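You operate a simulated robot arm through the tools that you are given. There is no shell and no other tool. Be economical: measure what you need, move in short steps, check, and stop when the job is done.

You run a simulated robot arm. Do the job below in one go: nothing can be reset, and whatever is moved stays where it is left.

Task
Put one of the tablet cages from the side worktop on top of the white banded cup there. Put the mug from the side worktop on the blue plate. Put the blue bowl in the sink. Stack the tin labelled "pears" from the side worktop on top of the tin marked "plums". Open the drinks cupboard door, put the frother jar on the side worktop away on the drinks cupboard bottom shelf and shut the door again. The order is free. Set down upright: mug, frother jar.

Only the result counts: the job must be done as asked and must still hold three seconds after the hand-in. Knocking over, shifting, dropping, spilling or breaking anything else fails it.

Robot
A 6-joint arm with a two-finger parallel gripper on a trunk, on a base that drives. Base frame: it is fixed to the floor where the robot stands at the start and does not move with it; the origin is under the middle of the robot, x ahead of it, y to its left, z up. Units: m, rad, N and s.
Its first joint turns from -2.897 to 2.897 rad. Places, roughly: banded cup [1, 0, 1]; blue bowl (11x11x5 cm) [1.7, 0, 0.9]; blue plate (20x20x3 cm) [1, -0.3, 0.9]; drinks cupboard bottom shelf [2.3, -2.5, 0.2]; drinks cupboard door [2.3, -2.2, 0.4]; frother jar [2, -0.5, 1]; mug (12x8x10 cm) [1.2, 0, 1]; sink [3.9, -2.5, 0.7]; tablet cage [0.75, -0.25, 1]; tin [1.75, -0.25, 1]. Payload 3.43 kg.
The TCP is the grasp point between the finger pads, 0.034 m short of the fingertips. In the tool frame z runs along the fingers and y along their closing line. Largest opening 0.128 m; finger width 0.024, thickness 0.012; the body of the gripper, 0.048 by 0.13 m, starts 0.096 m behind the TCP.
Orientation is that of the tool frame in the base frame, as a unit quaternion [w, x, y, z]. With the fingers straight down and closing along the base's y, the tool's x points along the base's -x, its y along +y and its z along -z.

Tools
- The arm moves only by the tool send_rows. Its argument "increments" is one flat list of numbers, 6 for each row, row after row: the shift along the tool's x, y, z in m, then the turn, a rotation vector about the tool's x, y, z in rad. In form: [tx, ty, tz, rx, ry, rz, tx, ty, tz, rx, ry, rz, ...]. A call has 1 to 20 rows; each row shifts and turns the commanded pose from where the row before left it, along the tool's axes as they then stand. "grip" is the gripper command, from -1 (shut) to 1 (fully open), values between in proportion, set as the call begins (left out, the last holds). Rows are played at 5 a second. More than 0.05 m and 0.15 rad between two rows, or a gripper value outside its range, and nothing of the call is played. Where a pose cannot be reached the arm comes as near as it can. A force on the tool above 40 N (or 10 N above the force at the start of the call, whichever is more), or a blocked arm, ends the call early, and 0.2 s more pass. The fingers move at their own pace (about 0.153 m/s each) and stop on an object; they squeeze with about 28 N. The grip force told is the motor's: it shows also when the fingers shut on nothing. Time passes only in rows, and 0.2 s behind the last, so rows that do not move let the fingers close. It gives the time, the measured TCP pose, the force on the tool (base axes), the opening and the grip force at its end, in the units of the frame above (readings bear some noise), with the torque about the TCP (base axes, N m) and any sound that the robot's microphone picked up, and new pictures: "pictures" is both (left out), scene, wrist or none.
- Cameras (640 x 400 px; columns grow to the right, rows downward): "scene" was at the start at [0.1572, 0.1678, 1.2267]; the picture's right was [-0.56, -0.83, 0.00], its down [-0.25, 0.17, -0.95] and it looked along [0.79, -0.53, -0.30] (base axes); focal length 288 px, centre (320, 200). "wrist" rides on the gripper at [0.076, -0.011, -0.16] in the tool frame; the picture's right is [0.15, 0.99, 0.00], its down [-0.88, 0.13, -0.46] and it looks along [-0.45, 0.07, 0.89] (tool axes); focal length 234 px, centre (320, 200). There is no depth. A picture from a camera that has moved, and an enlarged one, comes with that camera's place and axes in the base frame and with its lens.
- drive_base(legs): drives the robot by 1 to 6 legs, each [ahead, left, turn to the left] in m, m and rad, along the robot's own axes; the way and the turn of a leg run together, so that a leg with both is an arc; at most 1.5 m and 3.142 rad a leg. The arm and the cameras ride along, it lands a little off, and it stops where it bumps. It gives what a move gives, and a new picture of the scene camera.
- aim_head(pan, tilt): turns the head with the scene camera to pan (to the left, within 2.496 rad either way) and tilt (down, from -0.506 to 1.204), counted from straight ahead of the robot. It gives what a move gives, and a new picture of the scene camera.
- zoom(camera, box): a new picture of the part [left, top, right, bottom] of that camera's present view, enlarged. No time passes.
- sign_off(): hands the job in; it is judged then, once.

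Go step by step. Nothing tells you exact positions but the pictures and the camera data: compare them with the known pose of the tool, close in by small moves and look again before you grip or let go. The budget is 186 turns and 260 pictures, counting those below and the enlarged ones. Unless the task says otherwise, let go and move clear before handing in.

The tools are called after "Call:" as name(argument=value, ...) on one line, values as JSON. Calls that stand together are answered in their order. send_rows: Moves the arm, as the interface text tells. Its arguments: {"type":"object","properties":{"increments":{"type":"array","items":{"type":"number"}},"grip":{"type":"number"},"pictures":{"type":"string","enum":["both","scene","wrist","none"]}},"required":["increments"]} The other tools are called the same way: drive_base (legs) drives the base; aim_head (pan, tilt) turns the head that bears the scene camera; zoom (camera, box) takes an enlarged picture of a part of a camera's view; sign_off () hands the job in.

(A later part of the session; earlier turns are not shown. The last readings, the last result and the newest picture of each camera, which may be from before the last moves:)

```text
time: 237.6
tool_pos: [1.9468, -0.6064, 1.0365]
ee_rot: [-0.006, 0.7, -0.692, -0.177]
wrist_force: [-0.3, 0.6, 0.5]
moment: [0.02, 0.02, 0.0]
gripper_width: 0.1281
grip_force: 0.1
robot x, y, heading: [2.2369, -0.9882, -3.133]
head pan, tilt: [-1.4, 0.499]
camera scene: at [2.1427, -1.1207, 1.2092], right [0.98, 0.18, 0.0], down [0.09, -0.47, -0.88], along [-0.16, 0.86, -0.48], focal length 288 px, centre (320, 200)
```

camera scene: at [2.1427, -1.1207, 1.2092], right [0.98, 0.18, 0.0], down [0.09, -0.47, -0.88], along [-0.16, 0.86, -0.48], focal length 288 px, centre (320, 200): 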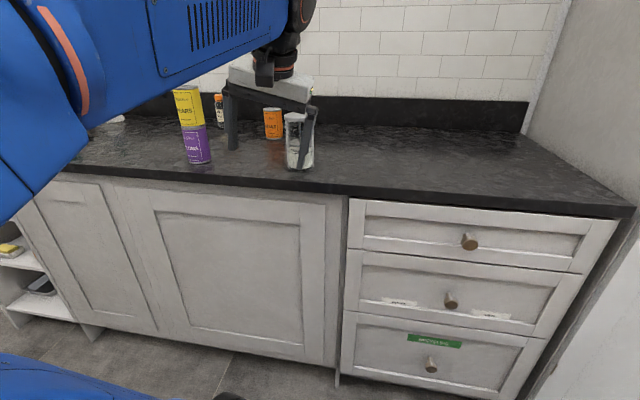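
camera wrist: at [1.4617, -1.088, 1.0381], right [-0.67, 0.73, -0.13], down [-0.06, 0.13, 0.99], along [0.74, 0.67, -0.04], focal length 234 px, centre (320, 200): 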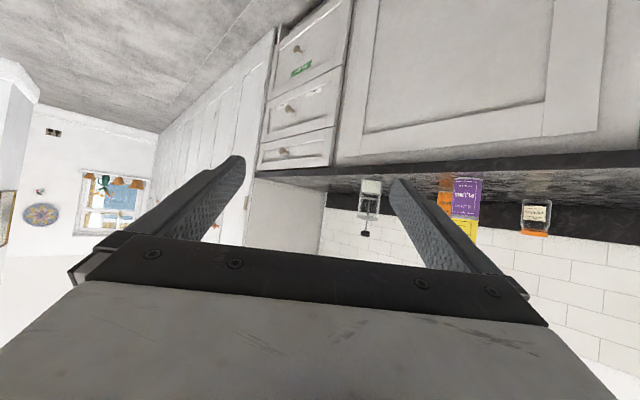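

Call:
drive_base(legs=[[0, 0.13, 0]])

Call:
send_rows(increments=[-0.0387, -0.0017, 0.0101, 0, 0, 0, -0.0387, -0.0017, 0.0101, 0, 0, 0, -0.0387, -0.0017, 0.0101, 0, 0, 0, -0.0387, -0.0017, 0.0101, 0, 0, 0, -0.0387, -0.0017, 0.0101, 0, 0, 0, 0, 0, 0, 0.12, 0, 0, 0, 0, 0, 0.12, 0, 0, 0, 0, 0, 0, 0, 0], pictures="both")

```text
time: 238.9
tool_pos: [1.9475, -0.738, 1.0368]
ee_rot: [-0.006, 0.701, -0.691, -0.178]
wrist_force: [-0.3, -1.4, -0.2]
moment: [0.02, -0.01, 0.0]
gripper_width: 0.128
grip_force: 0.0
robot x, y, heading: [2.2424, -1.1176, -3.133]
head pan, tilt: [-1.4, 0.499]
camera scene: at [2.1437, -1.252, 1.2091], right [0.98, 0.18, 0.0], down [0.09, -0.47, -0.88], along [-0.16, 0.86, -0.48], focal length 288 px, centre (320, 200)
```

scene: 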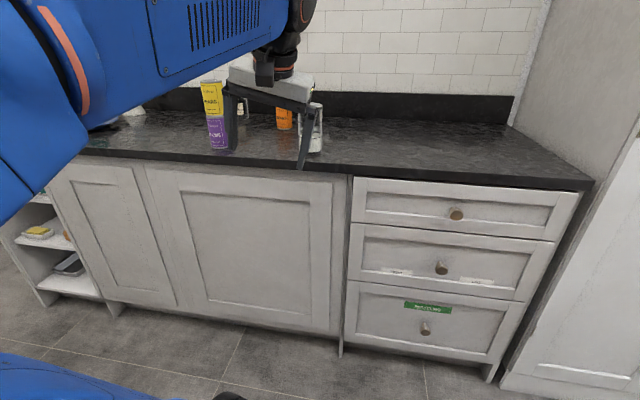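

```text
time: 240.7
tool_pos: [1.954, -0.5394, 1.035]
ee_rot: [-0.003, 0.703, -0.688, -0.181]
wrist_force: [0.6, 0.0, 0.1]
moment: [-0.01, 0.0, 0.01]
gripper_width: 0.1282
grip_force: 0.1
out of reach, approached as far as the arm can: row 4, 5, 6, 7
robot x, y, heading: [2.2378, -1.1178, -3.132]
head pan, tilt: [-1.4, 0.499]
camera scene: at [2.1437, -1.2519, 1.2092], right [0.98, 0.18, 0.0], down [0.09, -0.47, -0.88], along [-0.16, 0.86, -0.48], focal length 288 px, centre (320, 200)
camera wrist: at [2.0047, -0.6535, 1.1618], right [-0.96, -0.19, 0.2], down [0.0, 0.73, 0.69], along [-0.28, 0.66, -0.7], focal length 234 px, centre (320, 200)
```

scene: 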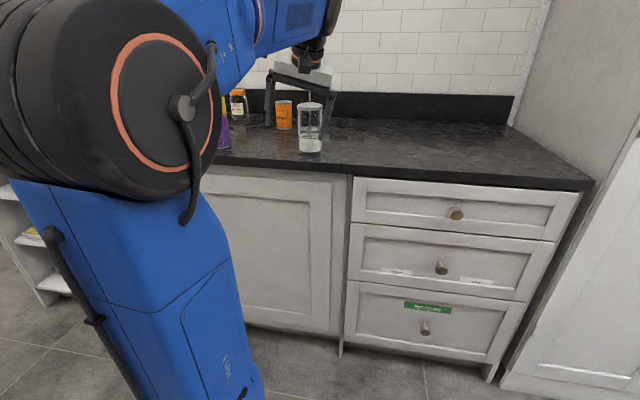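
wrist: 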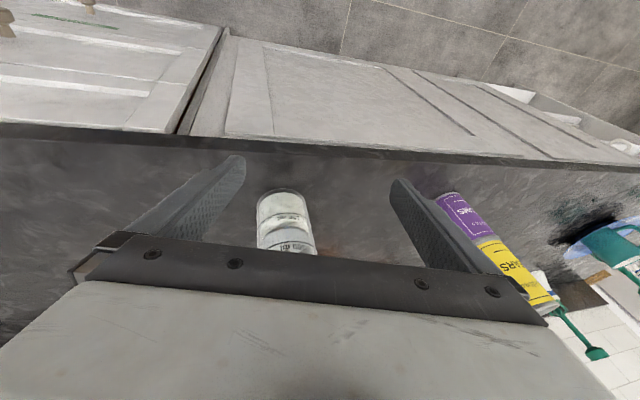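

Call:
send_rows(increments=[0, 0, 0, 0, -0.137, 0, 0, 0, 0, 0, -0.137, 0, 0, 0, 0, 0, -0.137, 0, 0, 0, 0, 0, -0.137, 0, 0, 0, 0, 0, -0.137, 0, 0, 0, 0, 0, -0.137, 0, 0, 0, 0, 0, 0, 0], pictures="both")

```text
time: 242.3
tool_pos: [1.9525, -0.5382, 1.0346]
ee_rot: [0.279, -0.571, 0.629, 0.447]
wrist_force: [0.3, -0.2, -0.4]
moment: [-0.01, 0.0, -0.02]
gripper_width: 0.1277
grip_force: 0.1
robot x, y, heading: [2.2417, -1.1197, -3.135]
head pan, tilt: [-1.4, 0.499]
camera scene: at [2.1438, -1.252, 1.2091], right [0.98, 0.18, 0.0], down [0.09, -0.47, -0.88], along [-0.16, 0.86, -0.48], focal length 288 px, centre (320, 200)
camera wrist: at [1.9768, -0.7153, 1.0373], right [-0.99, -0.12, 0.12], down [0.12, 0.0, 0.99], along [-0.12, 0.99, 0.01], focal length 234 px, centre (320, 200)
```

scene: 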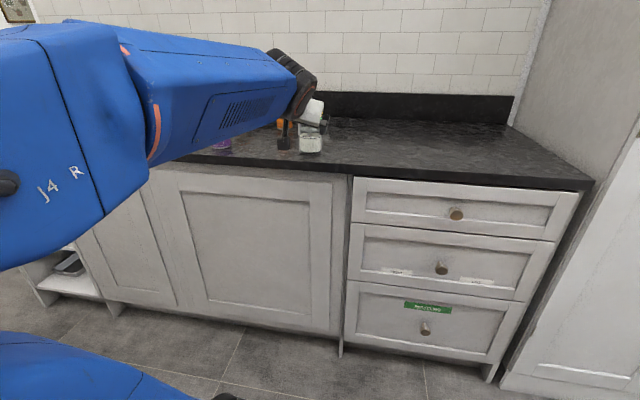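
wrist: 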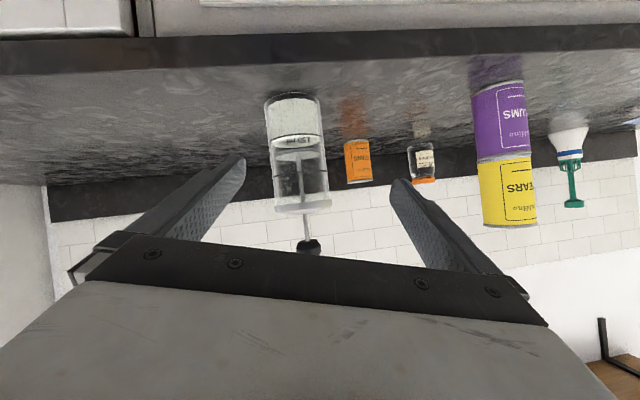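

Pitched well. Now remove the remaining roll about the tool axis.

Call:
send_rows(increments=[0, 0, 0, 0, 0, -0.138, 0, 0, 0, 0, 0, -0.138, 0, 0, 0, 0, 0, 0], pictures="both")

```text
time: 243.1
tool_pos: [1.9532, -0.5376, 1.0341]
ee_rot: [-0.337, 0.653, -0.544, -0.404]
wrist_force: [-0.2, 0.5, -0.7]
moment: [-0.03, 0.0, 0.01]
gripper_width: 0.1279
grip_force: 0.0
robot x, y, heading: [2.2373, -1.1219, -3.131]
head pan, tilt: [-1.4, 0.499]
camera scene: at [2.1438, -1.252, 1.2091], right [0.98, 0.18, 0.0], down [0.09, -0.47, -0.88], along [-0.16, 0.86, -0.48], focal length 288 px, centre (320, 200)
camera wrist: at [1.9982, -0.7113, 1.0374], right [-0.96, -0.24, -0.13], down [-0.13, -0.04, 0.99], along [-0.25, 0.97, 0.01], focal length 234 px, centre (320, 200)
```

scene: 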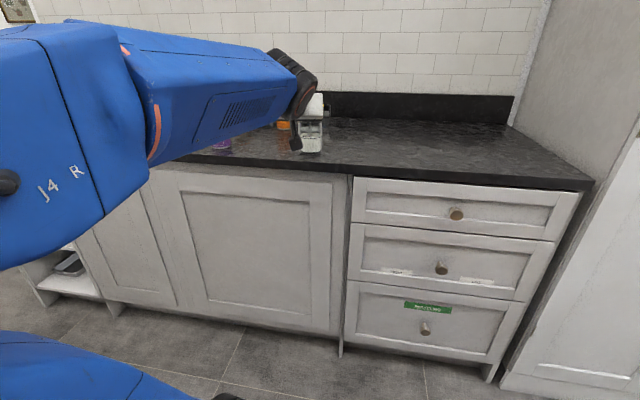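
wrist: 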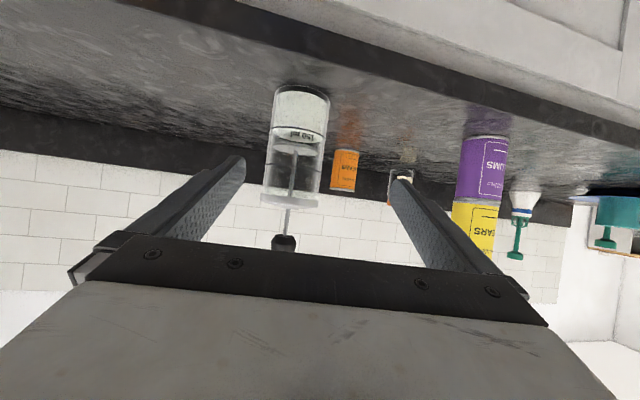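

Tool is level in roll. Jar centre is about (1.960,-0.400). Aligning sideways then approaching along the tool axis.

Call:
send_rows(increments=[-0.008, -0.0316, 0, 0, 0, 0, -0.008, 0, 0.03, 0, 0, 0, 0, 0, 0.04, 0, 0, 0, 0, 0, 0, 0, 0, 0], pictures="both")

```text
time: 244.1
tool_pos: [1.9727, -0.4625, 1.0201]
ee_rot: [-0.337, 0.653, -0.544, -0.405]
wrist_force: [0.3, 0.1, 0.4]
moment: [0.0, -0.03, 0.0]
gripper_width: 0.128
grip_force: 0.0
robot x, y, heading: [2.2373, -1.1199, -3.136]
head pan, tilt: [-1.4, 0.499]
camera scene: at [2.1437, -1.252, 1.2091], right [0.98, 0.18, 0.0], down [0.09, -0.47, -0.88], along [-0.16, 0.86, -0.48], focal length 288 px, centre (320, 200)
camera wrist: at [2.0169, -0.637, 1.0227], right [-0.96, -0.24, -0.13], down [-0.12, -0.04, 0.99], along [-0.25, 0.97, 0.01], focal length 234 px, centre (320, 200)
```

scene: 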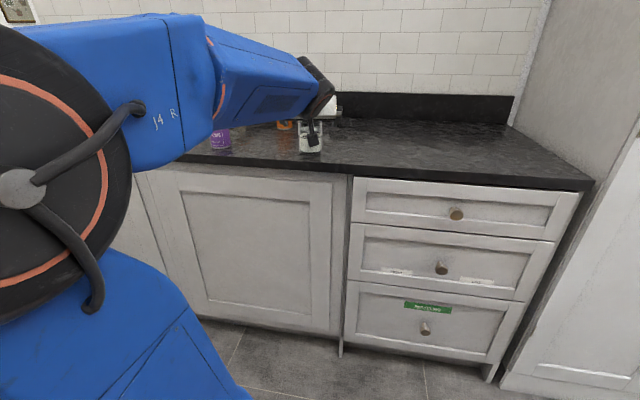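
wrist: 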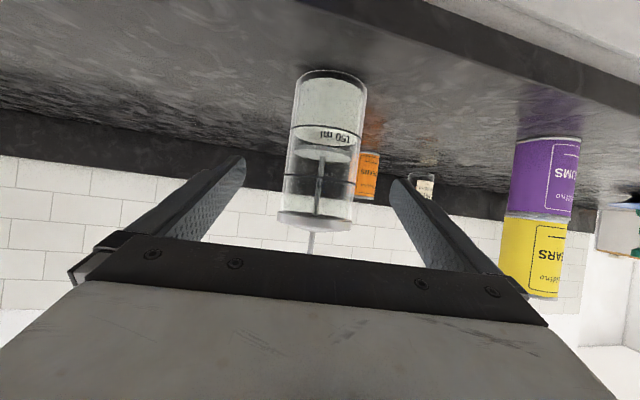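

Call:
send_rows(increments=[0, 0, 0.035, 0, 0, 0, 0, 0, 0.033, 0, 0, 0, 0, 0, 0, 0, 0, 0], pictures="wrist")

```text
time: 244.9
tool_pos: [1.9606, -0.4055, 0.9893]
ee_rot: [-0.337, 0.653, -0.544, -0.404]
wrist_force: [-0.5, -0.1, 0.5]
moment: [-0.01, 0.04, -0.01]
gripper_width: 0.1281
grip_force: 0.1
robot x, y, heading: [2.2375, -1.1215, -3.137]
head pan, tilt: [-1.4, 0.499]
camera wrist: at [2.0041, -0.5784, 0.9921], right [-0.96, -0.24, -0.13], down [-0.13, -0.04, 0.99], along [-0.25, 0.97, 0.01], focal length 234 px, centre (320, 200)
```

wrist: 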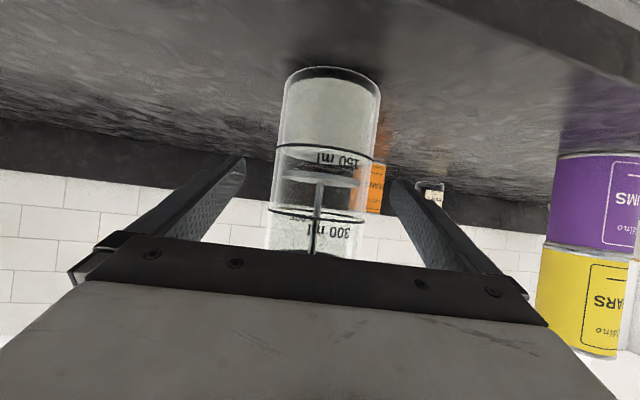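

Call:
send_rows(increments=[-0.008, 0, 0.018, 0, 0, 0, 0, 0, 0, 0, 0, 0], pictures="none")

Call:
send_rows(increments=[0, 0, 0, 0, 0, 0, 0, 0, 0, 0, 0, 0, 0, 0, 0, 0, 0, 0, 0, 0, 0, 0, 0, 0], grip=-1, pictures="both")

```text
time: 245.5
tool_pos: [1.9545, -0.3852, 0.9861]
ee_rot: [-0.337, 0.653, -0.545, -0.404]
wrist_force: [-0.2, 0.2, 0.2]
moment: [0.0, 0.01, 0.01]
gripper_width: 0.1279
grip_force: 0.0
robot x, y, heading: [2.2362, -1.1184, -3.131]
head pan, tilt: [-1.4, 0.499]
```

```text
time: 246.5
tool_pos: [1.9559, -0.386, 0.9876]
ee_rot: [-0.337, 0.653, -0.544, -0.405]
wrist_force: [0.4, 1.8, 2.2]
moment: [-0.05, -0.06, 0.02]
gripper_width: 0.0704
grip_force: 28.3
robot x, y, heading: [2.2418, -1.1204, -3.139]
head pan, tilt: [-1.4, 0.499]
camera scene: at [2.1438, -1.2519, 1.2092], right [0.98, 0.18, 0.0], down [0.09, -0.47, -0.88], along [-0.16, 0.86, -0.48], focal length 288 px, centre (320, 200)
camera wrist: at [2.0004, -0.5588, 0.9902], right [-0.96, -0.24, -0.13], down [-0.13, -0.04, 0.99], along [-0.25, 0.97, 0.01], focal length 234 px, centre (320, 200)
```

scene: 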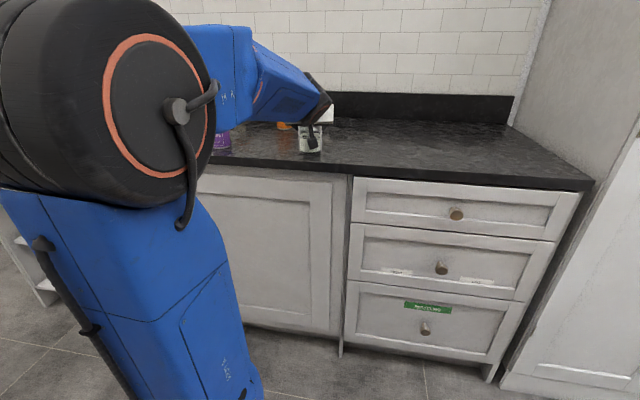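
wrist: 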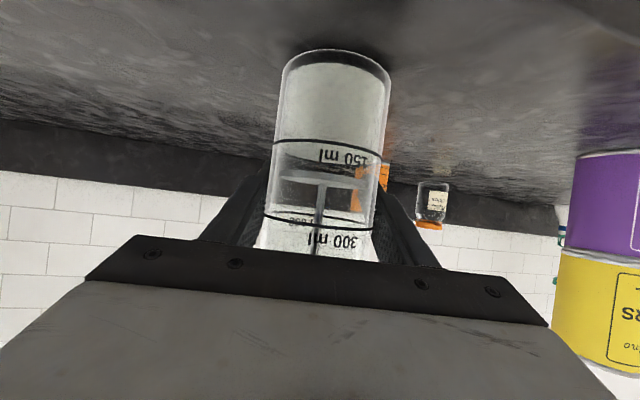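

Jar gripped (7 cm diameter). Lifting it a little to test.

Call:
send_rows(increments=[-0.0179, 0, -0.0089, 0, 0, 0, -0.0268, 0, -0.0134, 0, 0, 0, -0.0268, 0, -0.0134, 0, 0, 0, 0, 0, 0, 0, 0, 0], pictures="both")

```text
time: 247.5
tool_pos: [1.957, -0.3856, 1.0658]
ee_rot: [-0.338, 0.653, -0.544, -0.405]
wrist_force: [0.5, 0.2, -5.1]
moment: [0.07, -0.03, 0.05]
gripper_width: 0.0704
grip_force: 28.4
robot x, y, heading: [2.2407, -1.1186, -3.134]
head pan, tilt: [-1.4, 0.499]
camera scene: at [2.1437, -1.2518, 1.2092], right [0.98, 0.18, 0.0], down [0.09, -0.47, -0.88], along [-0.16, 0.86, -0.48], focal length 288 px, centre (320, 200)
camera wrist: at [2.0015, -0.5583, 1.0696], right [-0.96, -0.24, -0.13], down [-0.13, -0.04, 0.99], along [-0.25, 0.97, 0.01], focal length 234 px, centre (320, 200)
```

scene: 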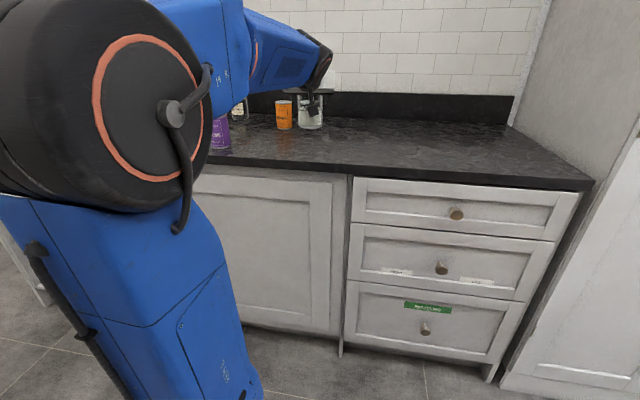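
wrist: 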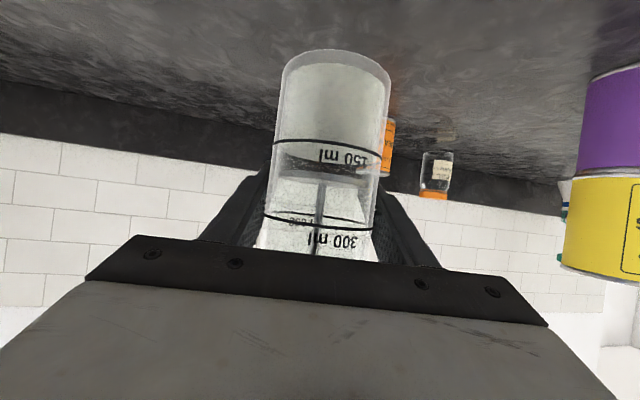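

Jar is held upright. Moving off the worktop, then down the aisle and turning to face the cupboard side.

Call:
drive_base(legs=[[0, 0.25, 0], [-0.55, 0, 0], [0, 0, 1.571]])

Call:
aim_head(pan=-0.75, tilt=0.6)

```text
time: 255.9
tool_pos: [2.0549, -1.6609, 1.0666]
ee_rot: [0.052, 0.847, 0.083, -0.523]
wrist_force: [0.3, -0.5, -4.5]
moment: [-0.01, 0.1, -0.03]
gripper_width: 0.0702
grip_force: 28.5
robot x, y, heading: [2.7849, -1.3667, -1.545]
head pan, tilt: [-1.4, 0.499]
camera scene: at [2.9173, -1.461, 1.2092], right [-0.19, 0.98, 0.0], down [0.47, 0.09, -0.88], along [-0.86, -0.17, -0.48], focal length 288 px, centre (320, 200)
```

scene: 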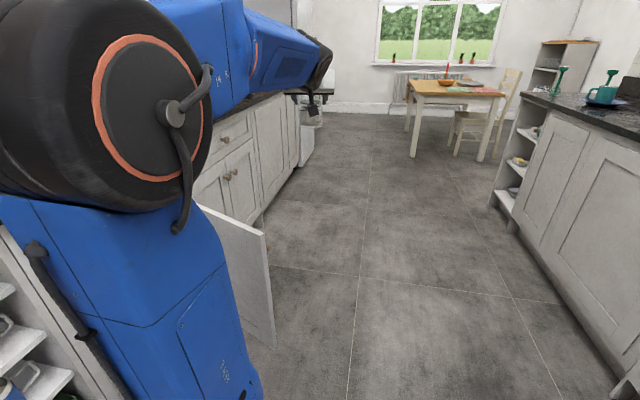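

```text
time: 256.9
tool_pos: [2.0533, -1.6607, 1.0659]
ee_rot: [0.052, 0.846, 0.083, -0.524]
wrist_force: [-0.5, 0.3, -5.2]
moment: [-0.05, 0.09, -0.02]
gripper_width: 0.0704
grip_force: 27.8
robot x, y, heading: [2.7854, -1.3675, -1.546]
head pan, tilt: [-0.75, 0.6]
camera scene: at [2.9477, -1.5094, 1.2001], right [-0.75, 0.67, 0.0], down [0.38, 0.42, -0.83], along [-0.55, -0.62, -0.56], focal length 288 px, centre (320, 200)
```

scene: 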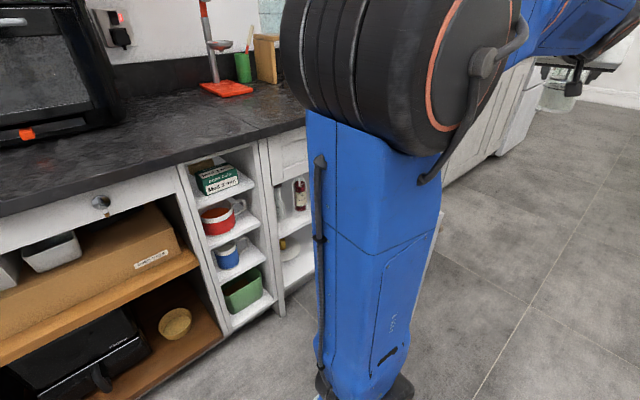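

Turning slightly more and moving in so the arm can enter the cupboard at an angle past the open door.

Call:
drive_base(legs=[[0, 0, 0.376], [0.095, -0.219, 0]])

Call:
aim_head(pan=-0.95, tilt=0.6)

```text
time: 259.9
tool_pos: [2.0477, -2.0864, 1.0663]
ee_rot: [0.15, 0.815, 0.242, -0.505]
wrist_force: [-0.5, 0.4, -4.9]
moment: [-0.03, 0.09, -0.03]
gripper_width: 0.0704
grip_force: 27.9
robot x, y, heading: [2.6162, -1.5413, -1.168]
head pan, tilt: [-0.75, 0.6]
camera scene: at [2.8223, -1.6131, 1.2001], right [-0.94, 0.34, 0.0], down [0.19, 0.53, -0.82], along [-0.28, -0.78, -0.57], focal length 288 px, centre (320, 200)
```

scene: 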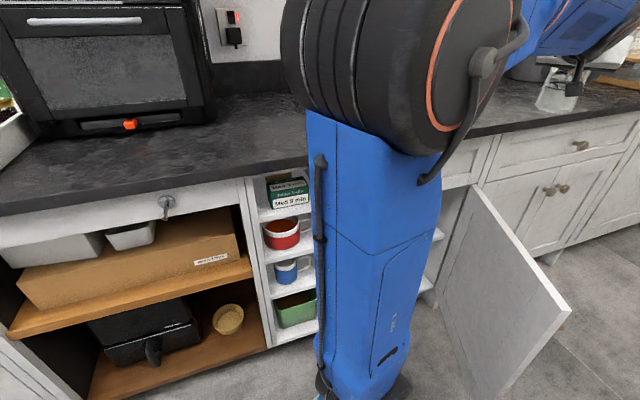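

```text
time: 260.6
tool_pos: [2.0484, -2.085, 1.0649]
ee_rot: [0.15, 0.815, 0.242, -0.505]
wrist_force: [-0.2, 0.5, -5.0]
moment: [-0.02, 0.1, 0.02]
gripper_width: 0.0703
grip_force: 28.0
robot x, y, heading: [2.6188, -1.5435, -1.17]
head pan, tilt: [-0.949, 0.6]
camera scene: at [2.8065, -1.6055, 1.2001], right [-0.85, 0.52, 0.0], down [0.29, 0.48, -0.82], along [-0.43, -0.71, -0.57], focal length 288 px, centre (320, 200)
```

scene: 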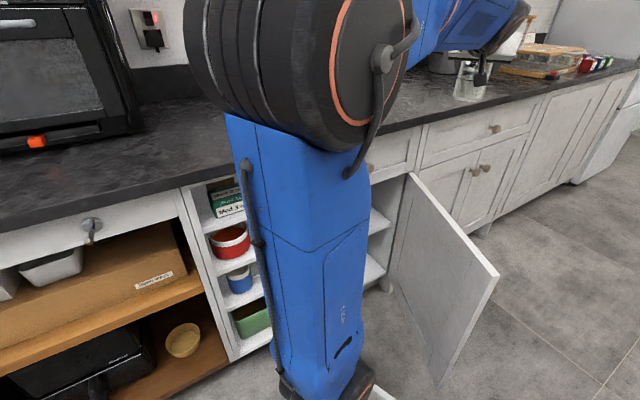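

I'll back off a little to give the arm a comfortable working distance before descending.

Call:
drive_base(legs=[[-0.088, 0.146, 0]])

Call:
send_rows(increments=[0, 0, 0, -0.1075, 0, -0.0534, 0, 0, 0, -0.1075, 0, -0.0534, 0, 0, 0, -0.1075, 0, -0.0534, 0, 0, 0, 0, 0, 0], pictures="scene")

```text
time: 262.1
tool_pos: [2.152, -1.951, 1.0668]
ee_rot: [0.15, 0.815, 0.243, -0.504]
wrist_force: [0.3, -0.9, -4.3]
moment: [-0.06, 0.07, 0.0]
gripper_width: 0.0703
grip_force: 28.3
robot x, y, heading: [2.7205, -1.4028, -1.163]
head pan, tilt: [-0.949, 0.6]
camera scene: at [2.9078, -1.4679, 1.2001], right [-0.86, 0.52, 0.0], down [0.29, 0.48, -0.82], along [-0.43, -0.71, -0.57], focal length 288 px, centre (320, 200)
```

scene: 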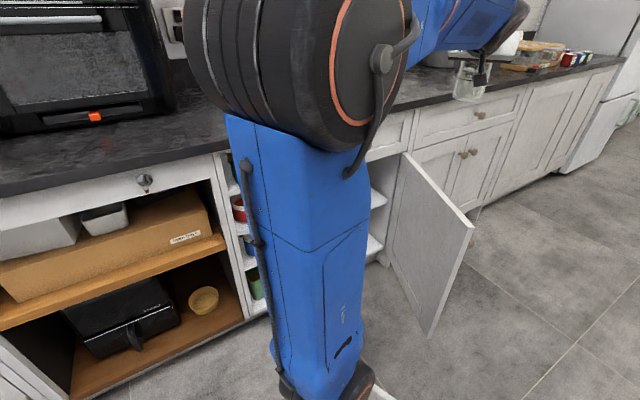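

```text
time: 263.1
tool_pos: [2.1513, -1.9499, 1.0669]
ee_rot: [0.239, 0.758, 0.385, -0.469]
wrist_force: [-0.6, 0.0, -3.5]
moment: [-0.05, 0.01, 0.01]
gripper_width: 0.0705
grip_force: 27.8
robot x, y, heading: [2.7199, -1.4073, -1.164]
head pan, tilt: [-0.949, 0.6]
camera scene: at [2.9078, -1.4679, 1.2001], right [-0.86, 0.52, 0.0], down [0.29, 0.48, -0.82], along [-0.43, -0.71, -0.57], focal length 288 px, centre (320, 200)
```

scene: 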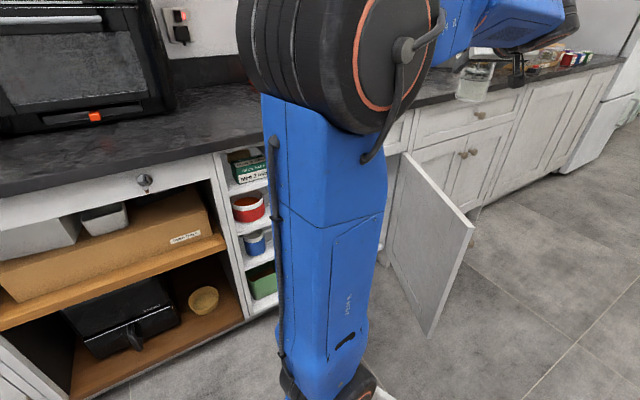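

Call:
send_rows(increments=[0.0148, 0.0405, -0.0054, 0, 0, 0, 0.0148, 0.0405, -0.0054, 0, 0, 0, 0.0148, 0.0405, -0.0054, 0, 0, 0, 0.0148, 0.0405, -0.0054, 0, 0, 0, 0.0148, 0.0405, -0.0054, 0, 0, 0, 0.0148, 0.0405, -0.0054, 0, 0, 0, 0.0403, 0, 0.0201, 0, 0, 0, 0.0403, 0, 0.0201, 0, 0, 0, 0.0403, 0, 0.0201, 0, 0, 0, 0.0403, 0, 0.0201, 0, 0, 0, 0, 0, 0, 0, 0, 0], pictures="both")

```text
time: 265.5
tool_pos: [2.389, -2.0422, 0.822]
ee_rot: [0.238, 0.758, 0.385, -0.469]
wrist_force: [-0.1, -0.6, -5.1]
moment: [-0.06, 0.03, -0.03]
gripper_width: 0.0705
grip_force: 27.6
robot x, y, heading: [2.7203, -1.4027, -1.163]
head pan, tilt: [-0.949, 0.6]
camera scene: at [2.9079, -1.4679, 1.2001], right [-0.86, 0.52, 0.0], down [0.29, 0.48, -0.82], along [-0.43, -0.71, -0.57], focal length 288 px, centre (320, 200)
camera wrist: at [2.4855, -1.8936, 0.8248], right [0.84, -0.53, -0.13], down [0.11, -0.06, 0.99], along [-0.53, -0.85, 0.01], focal length 234 px, centre (320, 200)
```

scene: 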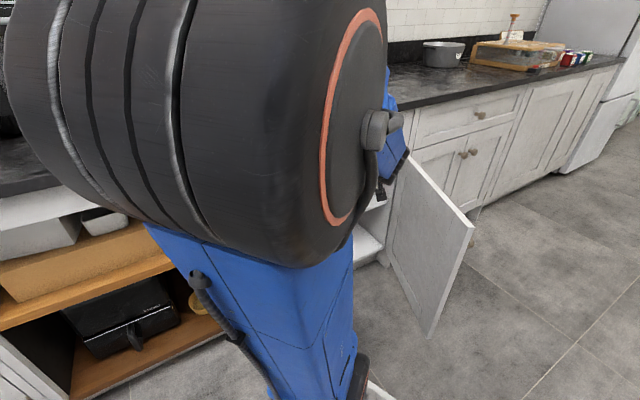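
wrist: 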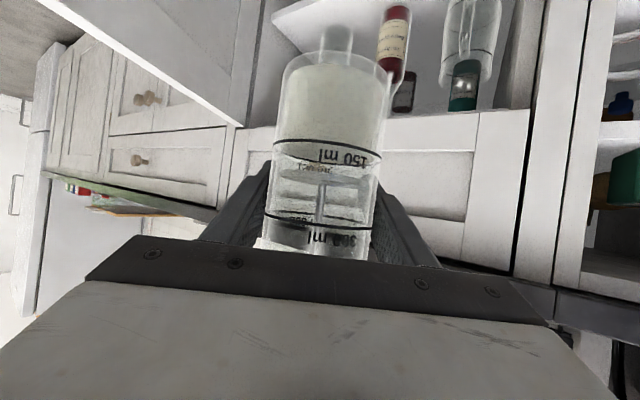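

The elbow is drifting toward the head camera; I'll back the base off 12 cm and extend the arm correspondingly.

Call:
drive_base(legs=[[-0.061, 0.104, 0]])

Call:
send_rows(increments=[-0.0179, 0, 0.0359, 0, 0, 0, -0.0179, 0, 0.0359, 0, 0, 0, -0.0179, 0, 0.0359, 0, 0, 0, 0.0403, 0, 0.0201, 0, 0, 0, 0.0403, 0, 0.0201, 0, 0, 0, 0.0403, 0, 0.0201, 0, 0, 0, 0, 0, 0, 0, 0, 0], pictures="both")

```text
time: 266.7
tool_pos: [2.4651, -1.9439, 0.8221]
ee_rot: [0.238, 0.758, 0.385, -0.469]
wrist_force: [-0.4, -0.8, -4.7]
moment: [-0.09, 0.04, -0.01]
gripper_width: 0.0707
grip_force: 28.3
robot x, y, heading: [2.7934, -1.3069, -1.164]
head pan, tilt: [-0.949, 0.6]
camera scene: at [2.9821, -1.3695, 1.2001], right [-0.86, 0.52, 0.0], down [0.29, 0.48, -0.82], along [-0.43, -0.71, -0.57], focal length 288 px, centre (320, 200)
```

scene: 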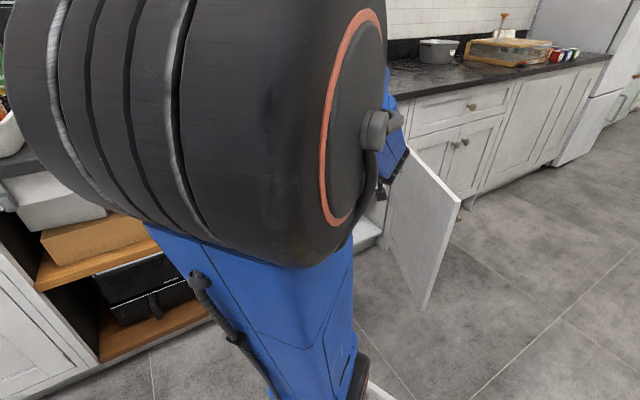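

```text
time: 268.3
tool_pos: [2.3914, -2.0424, 0.6865]
ee_rot: [0.24, 0.757, 0.386, -0.469]
wrist_force: [0.3, 0.2, -4.8]
moment: [-0.06, 0.09, -0.01]
gripper_width: 0.0706
grip_force: 28.0
robot x, y, heading: [2.7966, -1.3075, -1.161]
head pan, tilt: [-0.949, 0.6]
camera scene: at [2.982, -1.3695, 1.2001], right [-0.86, 0.52, 0.0], down [0.29, 0.48, -0.82], along [-0.42, -0.71, -0.57], focal length 288 px, centre (320, 200)
camera wrist: at [2.4881, -1.8934, 0.69], right [0.84, -0.53, -0.13], down [0.11, -0.06, 0.99], along [-0.53, -0.85, 0.01], focal length 234 px, centre (320, 200)
```

scene: 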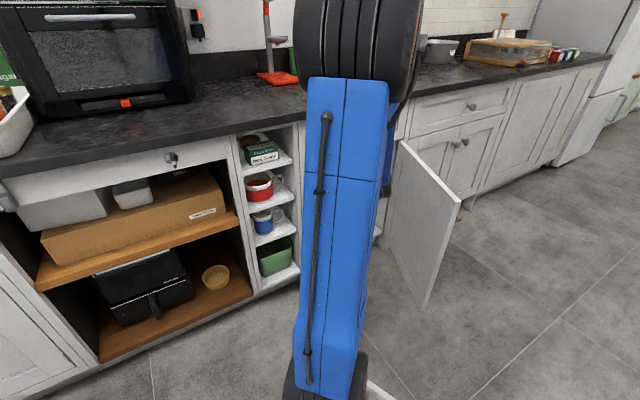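
wrist: 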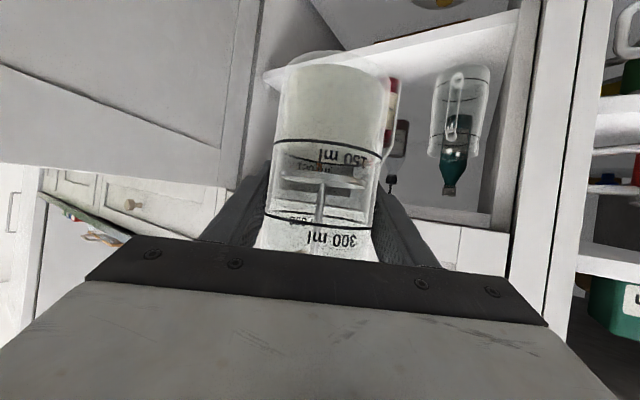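

Elbow is clear now. Continuing down to shelf height.

Call:
send_rows(increments=[0.0403, 0, 0.0201, 0, 0, 0, 0.0403, 0, 0.0201, 0, 0, 0, 0.0403, 0, 0.0201, 0, 0, 0, 0.0403, 0, 0.0201, 0, 0, 0, 0.0403, 0, 0.0201, 0, 0, 0, 0.0403, 0, 0.0201, 0, 0, 0, 0.0403, 0, 0.0201, 0, 0, 0, 0, 0, 0, 0, 0, 0], pictures="both")

```text
time: 270.1
tool_pos: [2.3939, -2.0427, 0.3723]
ee_rot: [0.238, 0.758, 0.385, -0.469]
wrist_force: [0.8, 0.3, -4.3]
moment: [-0.01, 0.08, 0.01]
gripper_width: 0.0705
grip_force: 27.8
robot x, y, heading: [2.7935, -1.3042, -1.161]
head pan, tilt: [-0.949, 0.6]
camera scene: at [2.982, -1.3695, 1.2001], right [-0.86, 0.52, 0.0], down [0.29, 0.48, -0.82], along [-0.42, -0.71, -0.57], focal length 288 px, centre (320, 200)
camera wrist: at [2.4905, -1.8948, 0.376], right [0.84, -0.53, -0.13], down [0.11, -0.06, 0.99], along [-0.53, -0.85, 0.01], focal length 234 px, centre (320, 200)
```

scene: 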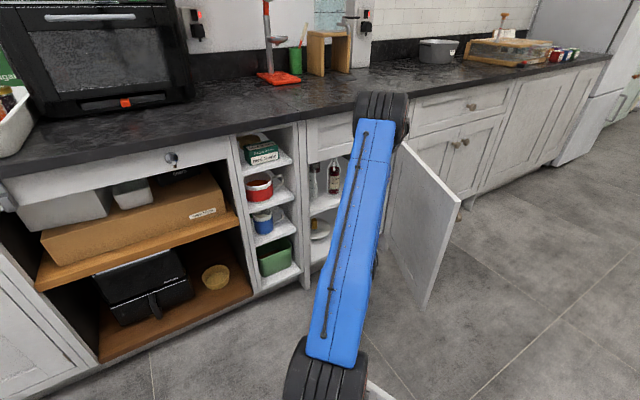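
wrist: 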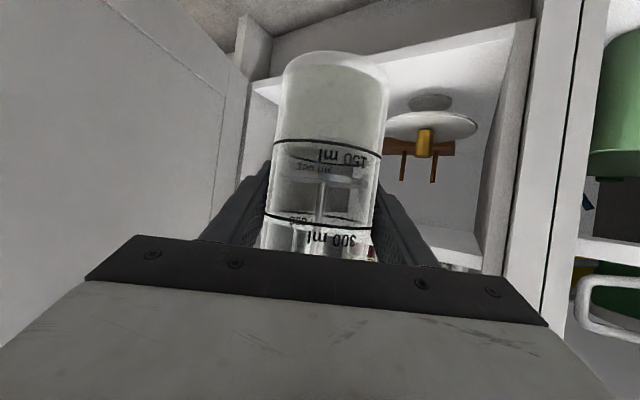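

Call:
zoom(camera="wrist", box=[230, 0, 550, 200])

Call:
zoom(camera="scene", box=[290, 120, 470, 320])

```text
2.00 times, centred on (390, 100) of wrist
camera zoom: at [2.4905, -1.8948, 0.376], right [0.84, -0.53, -0.13], down [0.11, -0.06, 0.99], along [-0.53, -0.85, 0.01], focal length 468 px, centre (180, 400)
```

zoom: 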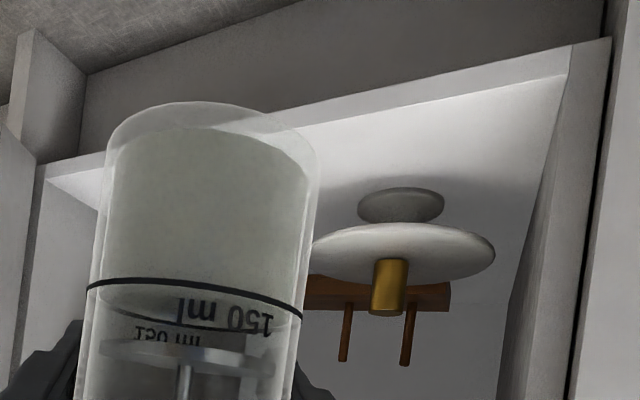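

```text
2.00 times, centred on (380, 220) of scene
camera zoom: at [2.982, -1.3695, 1.2001], right [-0.86, 0.52, 0.0], down [0.29, 0.48, -0.82], along [-0.42, -0.71, -0.57], focal length 577 px, centre (200, 160)
```

zoom: 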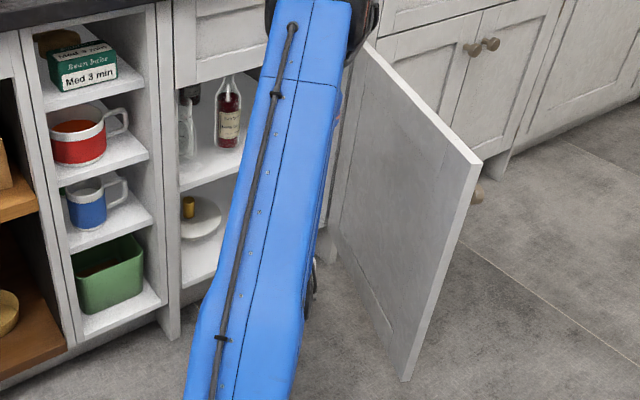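

Shelf top is at z≈0.185, spanning x≈2.115–2.51, with a small cake stand at about (2.42,-2.345). I'll place the jar at about (2.225,-2.29). Lowering and going halfway in.

Call:
send_rows(increments=[0.0345, 0, 0.0172, 0, 0, 0, 0.0345, 0, 0.0172, 0, 0, 0, -0.0177, 0.0012, 0.0355, 0, 0, 0, -0.0177, 0.0012, 0.0355, 0, 0, 0, -0.0177, 0.0012, 0.0355, 0, 0, 0, -0.0177, 0.0012, 0.0355, 0, 0, 0, 0, 0, 0, 0, 0, 0], pictures="both")

```text
time: 271.7
tool_pos: [2.3052, -2.1743, 0.2948]
ee_rot: [0.239, 0.758, 0.385, -0.469]
wrist_force: [0.3, -1.0, -4.4]
moment: [-0.05, 0.05, -0.01]
gripper_width: 0.0704
grip_force: 28.1
robot x, y, heading: [2.7928, -1.3053, -1.16]
head pan, tilt: [-0.949, 0.6]
camera scene: at [2.9819, -1.3696, 1.2001], right [-0.86, 0.52, 0.0], down [0.29, 0.48, -0.82], along [-0.42, -0.71, -0.57], focal length 288 px, centre (320, 200)
camera wrist: at [2.4004, -2.0262, 0.298], right [0.84, -0.53, -0.13], down [0.11, -0.06, 0.99], along [-0.53, -0.85, 0.01], focal length 234 px, centre (320, 200)
```

scene: 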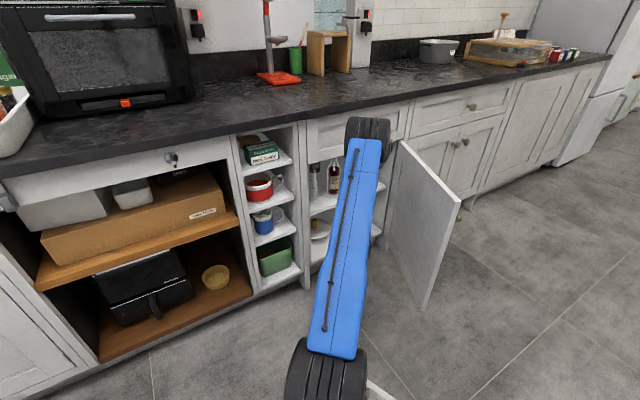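
wrist: 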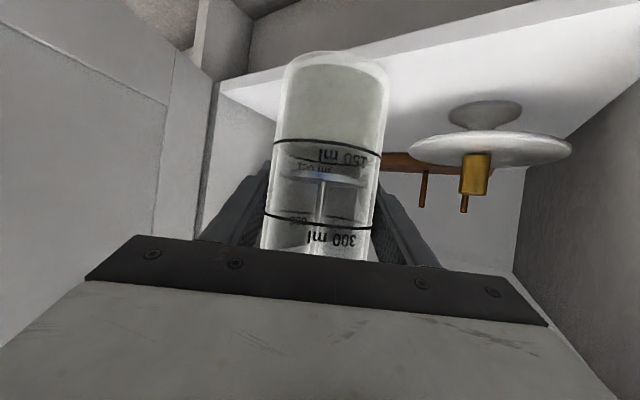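

Call:
send_rows(increments=[-0.0177, 0.0012, 0.0355, 0, 0, 0, -0.0177, 0.0012, 0.0355, 0, 0, 0, 0, 0, 0, 0, 0, 0], pictures="both")

```text
time: 272.5
tool_pos: [2.2591, -2.2376, 0.2951]
ee_rot: [0.238, 0.758, 0.384, -0.469]
wrist_force: [0.5, -0.2, -5.8]
moment: [-0.06, 0.06, -0.02]
gripper_width: 0.0706
grip_force: 28.2
robot x, y, heading: [2.7945, -1.3091, -1.161]
head pan, tilt: [-0.949, 0.6]
camera scene: at [2.9819, -1.3696, 1.2001], right [-0.86, 0.52, 0.0], down [0.29, 0.48, -0.82], along [-0.42, -0.71, -0.57], focal length 288 px, centre (320, 200)
camera wrist: at [2.355, -2.0897, 0.2987], right [0.84, -0.53, -0.13], down [0.11, -0.06, 0.99], along [-0.53, -0.85, 0.01], focal length 234 px, centre (320, 200)
```

scene: 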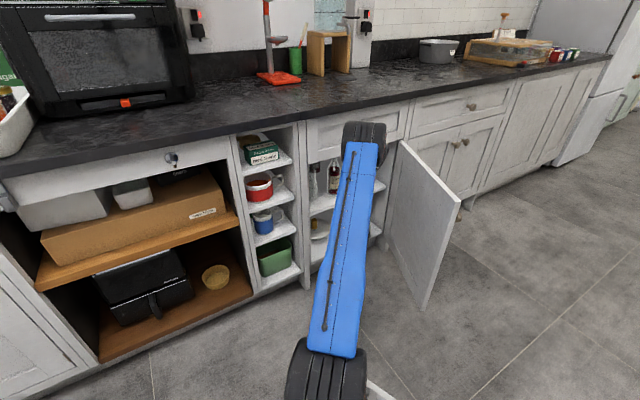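
wrist: 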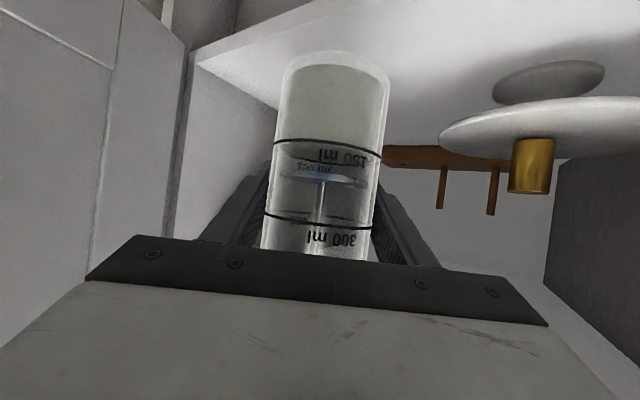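

Call:
send_rows(increments=[-0.0177, 0.0012, 0.0355, 0, 0, 0, -0.0177, 0.0012, 0.0355, 0, 0, 0, 0, 0, 0, 0, 0, 0], pictures="both")

```text
time: 273.3
tool_pos: [2.2152, -2.3041, 0.2936]
ee_rot: [0.239, 0.758, 0.386, -0.469]
wrist_force: [-0.5, 0.1, -5.3]
moment: [-0.07, 0.04, -0.04]
gripper_width: 0.0703
grip_force: 27.9
robot x, y, heading: [2.7927, -1.3082, -1.162]
head pan, tilt: [-0.949, 0.6]
camera scene: at [2.9819, -1.3696, 1.2001], right [-0.86, 0.52, 0.0], down [0.29, 0.48, -0.82], along [-0.42, -0.71, -0.57], focal length 288 px, centre (320, 200)
camera wrist: at [2.311, -2.1547, 0.297], right [0.84, -0.53, -0.13], down [0.11, -0.06, 0.99], along [-0.53, -0.85, 0.01], focal length 234 px, centre (320, 200)
```

scene: 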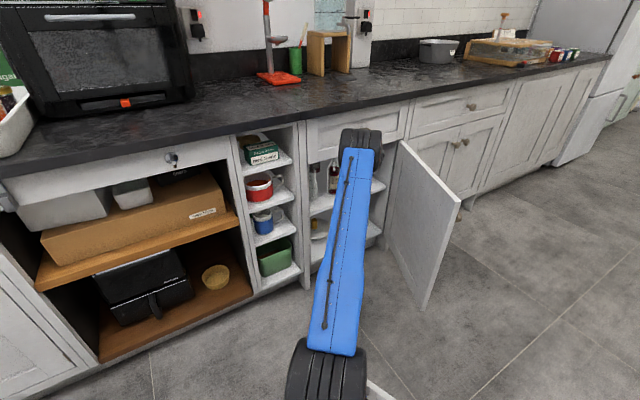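
wrist: 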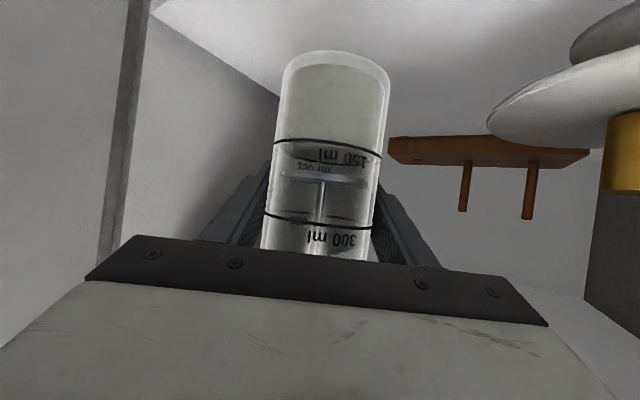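

Jar is over the shelf. Lowering it.

Call:
send_rows(increments=[0.0179, 0, 0.0089, 0, 0, 0, 0, 0, 0, 0, 0, 0], pictures="none")

Call:
send_rows(increments=[0.0045, 0, 0.0022, 0, 0, 0, 0, 0, 0, 0, 0, 0], pictures="none")

Call:
send_rows(increments=[0.0036, 0, 0.0018, 0, 0, 0, 0, 0, 0, 0, 0, 0], pictures="wrist")

```text
time: 273.9
tool_pos: [2.2149, -2.3047, 0.2728]
ee_rot: [0.238, 0.759, 0.385, -0.469]
wrist_force: [-0.1, -0.7, -5.1]
moment: [-0.08, 0.07, 0.02]
gripper_width: 0.0704
grip_force: 28.3
robot x, y, heading: [2.7957, -1.3075, -1.162]
head pan, tilt: [-0.949, 0.6]
```

```text
time: 274.5
tool_pos: [2.2141, -2.304, 0.2689]
ee_rot: [0.239, 0.758, 0.386, -0.468]
wrist_force: [0.5, 0.0, -4.1]
moment: [-0.07, 0.04, 0.0]
gripper_width: 0.0706
grip_force: 27.9
robot x, y, heading: [2.7962, -1.3091, -1.162]
head pan, tilt: [-0.949, 0.6]
```

```text
time: 275.1
tool_pos: [2.2146, -2.3023, 0.2654]
ee_rot: [0.238, 0.758, 0.385, -0.469]
wrist_force: [-0.1, -0.3, -4.3]
moment: [-0.07, 0.04, 0.03]
gripper_width: 0.0704
grip_force: 27.7
robot x, y, heading: [2.7925, -1.3064, -1.163]
head pan, tilt: [-0.949, 0.6]
camera wrist: at [2.3108, -2.1549, 0.2686], right [0.84, -0.53, -0.13], down [0.11, -0.06, 0.99], along [-0.53, -0.85, 0.01], focal length 234 px, centre (320, 200)
```

wrist: 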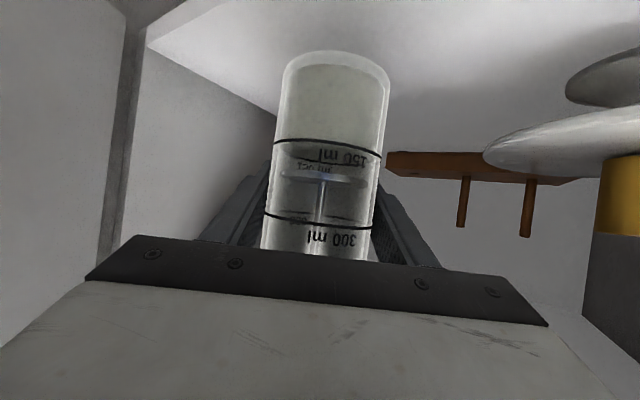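

Call:
send_rows(increments=[0.0027, 0, 0.0013, 0, 0, 0, 0, 0, 0, 0, 0, 0], pictures="none")

Call:
send_rows(increments=[0.0027, 0, 0.0013, 0, 0, 0, 0, 0, 0, 0, 0, 0], pictures="none")

Call:
send_rows(increments=[0.0018, 0, 0.0009, 0, 0, 0, 0, 0, 0, 0, 0, 0], pictures="none")

```text
time: 275.7
tool_pos: [2.2143, -2.3029, 0.2623]
ee_rot: [0.239, 0.758, 0.385, -0.469]
wrist_force: [-0.2, 0.8, -4.9]
moment: [-0.06, 0.03, -0.04]
gripper_width: 0.0706
grip_force: 27.6
robot x, y, heading: [2.7924, -1.3051, -1.166]
head pan, tilt: [-0.949, 0.6]
```

```text
time: 276.3
tool_pos: [2.2136, -2.305, 0.2597]
ee_rot: [0.24, 0.757, 0.386, -0.469]
wrist_force: [-0.1, 0.3, -4.4]
moment: [-0.1, 0.05, -0.04]
gripper_width: 0.0703
grip_force: 27.9
robot x, y, heading: [2.7926, -1.3058, -1.16]
head pan, tilt: [-0.949, 0.6]
```

```text
time: 276.9
tool_pos: [2.2142, -2.3037, 0.2571]
ee_rot: [0.238, 0.758, 0.385, -0.47]
wrist_force: [0.1, -0.4, -5.3]
moment: [-0.06, 0.04, 0.02]
gripper_width: 0.0704
grip_force: 28.1
robot x, y, heading: [2.7933, -1.3071, -1.166]
head pan, tilt: [-0.949, 0.6]
```

Call:
send_rows(increments=[0.0027, 0, 0.0013, 0, 0, 0, 0, 0, 0, 0, 0, 0], pictures="none")

Call:
send_rows(increments=[0.0027, 0, 0.0013, 0, 0, 0, 0, 0, 0, 0, 0, 0], pictures="none")

Call:
send_rows(increments=[0.0027, 0, 0.0013, 0, 0, 0, 0, 0, 0, 0, 0, 0], pictures="wrist")

```text
time: 277.5
tool_pos: [2.2138, -2.3037, 0.2545]
ee_rot: [0.239, 0.758, 0.385, -0.469]
wrist_force: [0.2, 0.0, -4.4]
moment: [-0.06, 0.04, 0.0]
gripper_width: 0.0704
grip_force: 28.3
robot x, y, heading: [2.7957, -1.3083, -1.164]
head pan, tilt: [-0.949, 0.6]
```

```text
time: 278.1
tool_pos: [2.2144, -2.3037, 0.2515]
ee_rot: [0.239, 0.757, 0.385, -0.469]
wrist_force: [0.2, -0.6, -4.3]
moment: [-0.08, 0.07, -0.01]
gripper_width: 0.0704
grip_force: 28.0
robot x, y, heading: [2.7964, -1.3086, -1.164]
head pan, tilt: [-0.949, 0.6]
```

```text
time: 278.7
tool_pos: [2.2147, -2.3049, 0.2484]
ee_rot: [0.239, 0.758, 0.385, -0.469]
wrist_force: [0.3, 0.3, -3.8]
moment: [-0.05, 0.03, 0.01]
gripper_width: 0.0709
grip_force: 27.8
robot x, y, heading: [2.7896, -1.3044, -1.163]
head pan, tilt: [-0.949, 0.6]
camera wrist: at [2.3104, -2.1552, 0.2514], right [0.84, -0.53, -0.13], down [0.11, -0.06, 0.99], along [-0.53, -0.85, 0.01], focal length 234 px, centre (320, 200)
```

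wrist: 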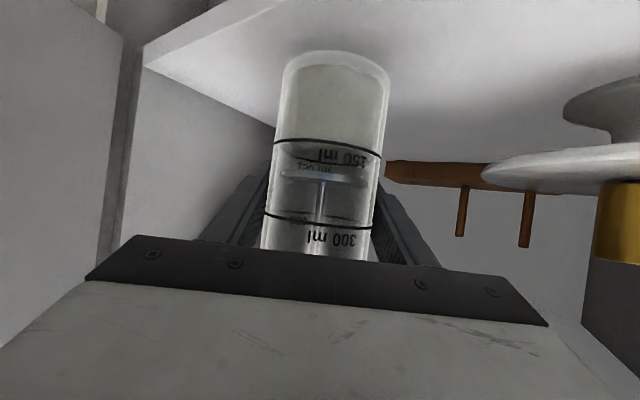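

Call:
send_rows(increments=[0.0027, 0, 0.0013, 0, 0, 0, 0, 0, 0, 0, 0, 0], pictures="none")

Call:
send_rows(increments=[0.0027, 0, 0.0013, 0, 0, 0, 0, 0, 0, 0, 0, 0], pictures="none")

Call:
send_rows(increments=[0.0027, 0, 0.0013, 0, 0, 0, 0, 0, 0, 0, 0, 0], pictures="none")

```text
time: 279.3
tool_pos: [2.2146, -2.3035, 0.2452]
ee_rot: [0.239, 0.758, 0.385, -0.469]
wrist_force: [0.6, 0.4, -3.0]
moment: [-0.04, 0.05, -0.02]
gripper_width: 0.0705
grip_force: 28.3
robot x, y, heading: [2.7938, -1.309, -1.161]
head pan, tilt: [-0.949, 0.6]
```

```text
time: 279.9
tool_pos: [2.213, -2.304, 0.2412]
ee_rot: [0.239, 0.758, 0.385, -0.469]
wrist_force: [-0.2, 0.4, -5.0]
moment: [-0.04, 0.06, 0.0]
gripper_width: 0.0703
grip_force: 28.5
robot x, y, heading: [2.7957, -1.3072, -1.158]
head pan, tilt: [-0.949, 0.6]
```

```text
time: 280.5
tool_pos: [2.2141, -2.3038, 0.241]
ee_rot: [0.238, 0.758, 0.385, -0.469]
wrist_force: [1.0, -0.1, -4.4]
moment: [-0.03, 0.06, -0.01]
gripper_width: 0.0705
grip_force: 28.1
robot x, y, heading: [2.7958, -1.3094, -1.164]
head pan, tilt: [-0.949, 0.6]
```

Call:
send_rows(increments=[0.0027, 0, 0.0013, 0, 0, 0, 0, 0, 0, 0, 0, 0], pictures="none")

Call:
send_rows(increments=[0.0027, 0, 0.0013, 0, 0, 0, 0, 0, 0, 0, 0, 0], pictures="both")

```text
time: 281.1
tool_pos: [2.2153, -2.3046, 0.236]
ee_rot: [0.238, 0.759, 0.385, -0.469]
wrist_force: [0.3, -0.3, -4.4]
moment: [-0.06, 0.09, 0.01]
gripper_width: 0.0703
grip_force: 28.6
robot x, y, heading: [2.7916, -1.3088, -1.162]
head pan, tilt: [-0.949, 0.6]
```

```text
time: 281.7
tool_pos: [2.2123, -2.3035, 0.2358]
ee_rot: [0.24, 0.757, 0.386, -0.47]
wrist_force: [1.9, 0.4, 11.8]
moment: [0.62, -0.02, -0.08]
gripper_width: 0.0707
grip_force: 28.1
robot x, y, heading: [2.7922, -1.3025, -1.158]
head pan, tilt: [-0.949, 0.6]
camera scene: at [2.9823, -1.369, 1.2001], right [-0.86, 0.52, 0.0], down [0.29, 0.48, -0.83], along [-0.43, -0.71, -0.56], focal length 288 px, centre (320, 200)
camera wrist: at [2.3098, -2.1556, 0.2384], right [0.84, -0.53, -0.13], down [0.12, -0.06, 0.99], along [-0.53, -0.85, 0.01], focal length 234 px, centre (320, 200)
```

scene: 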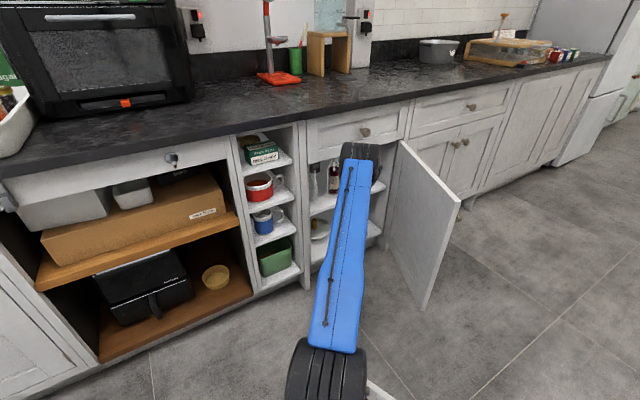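
wrist: 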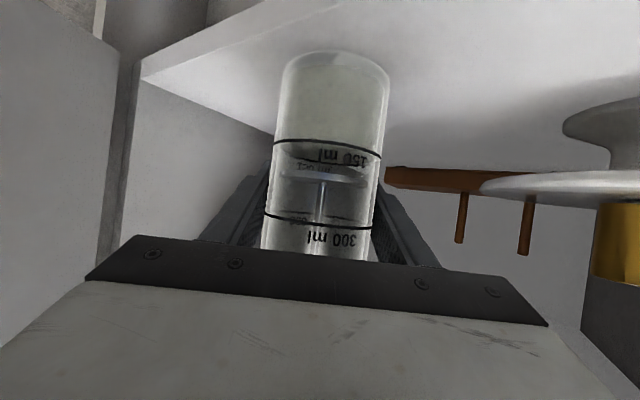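

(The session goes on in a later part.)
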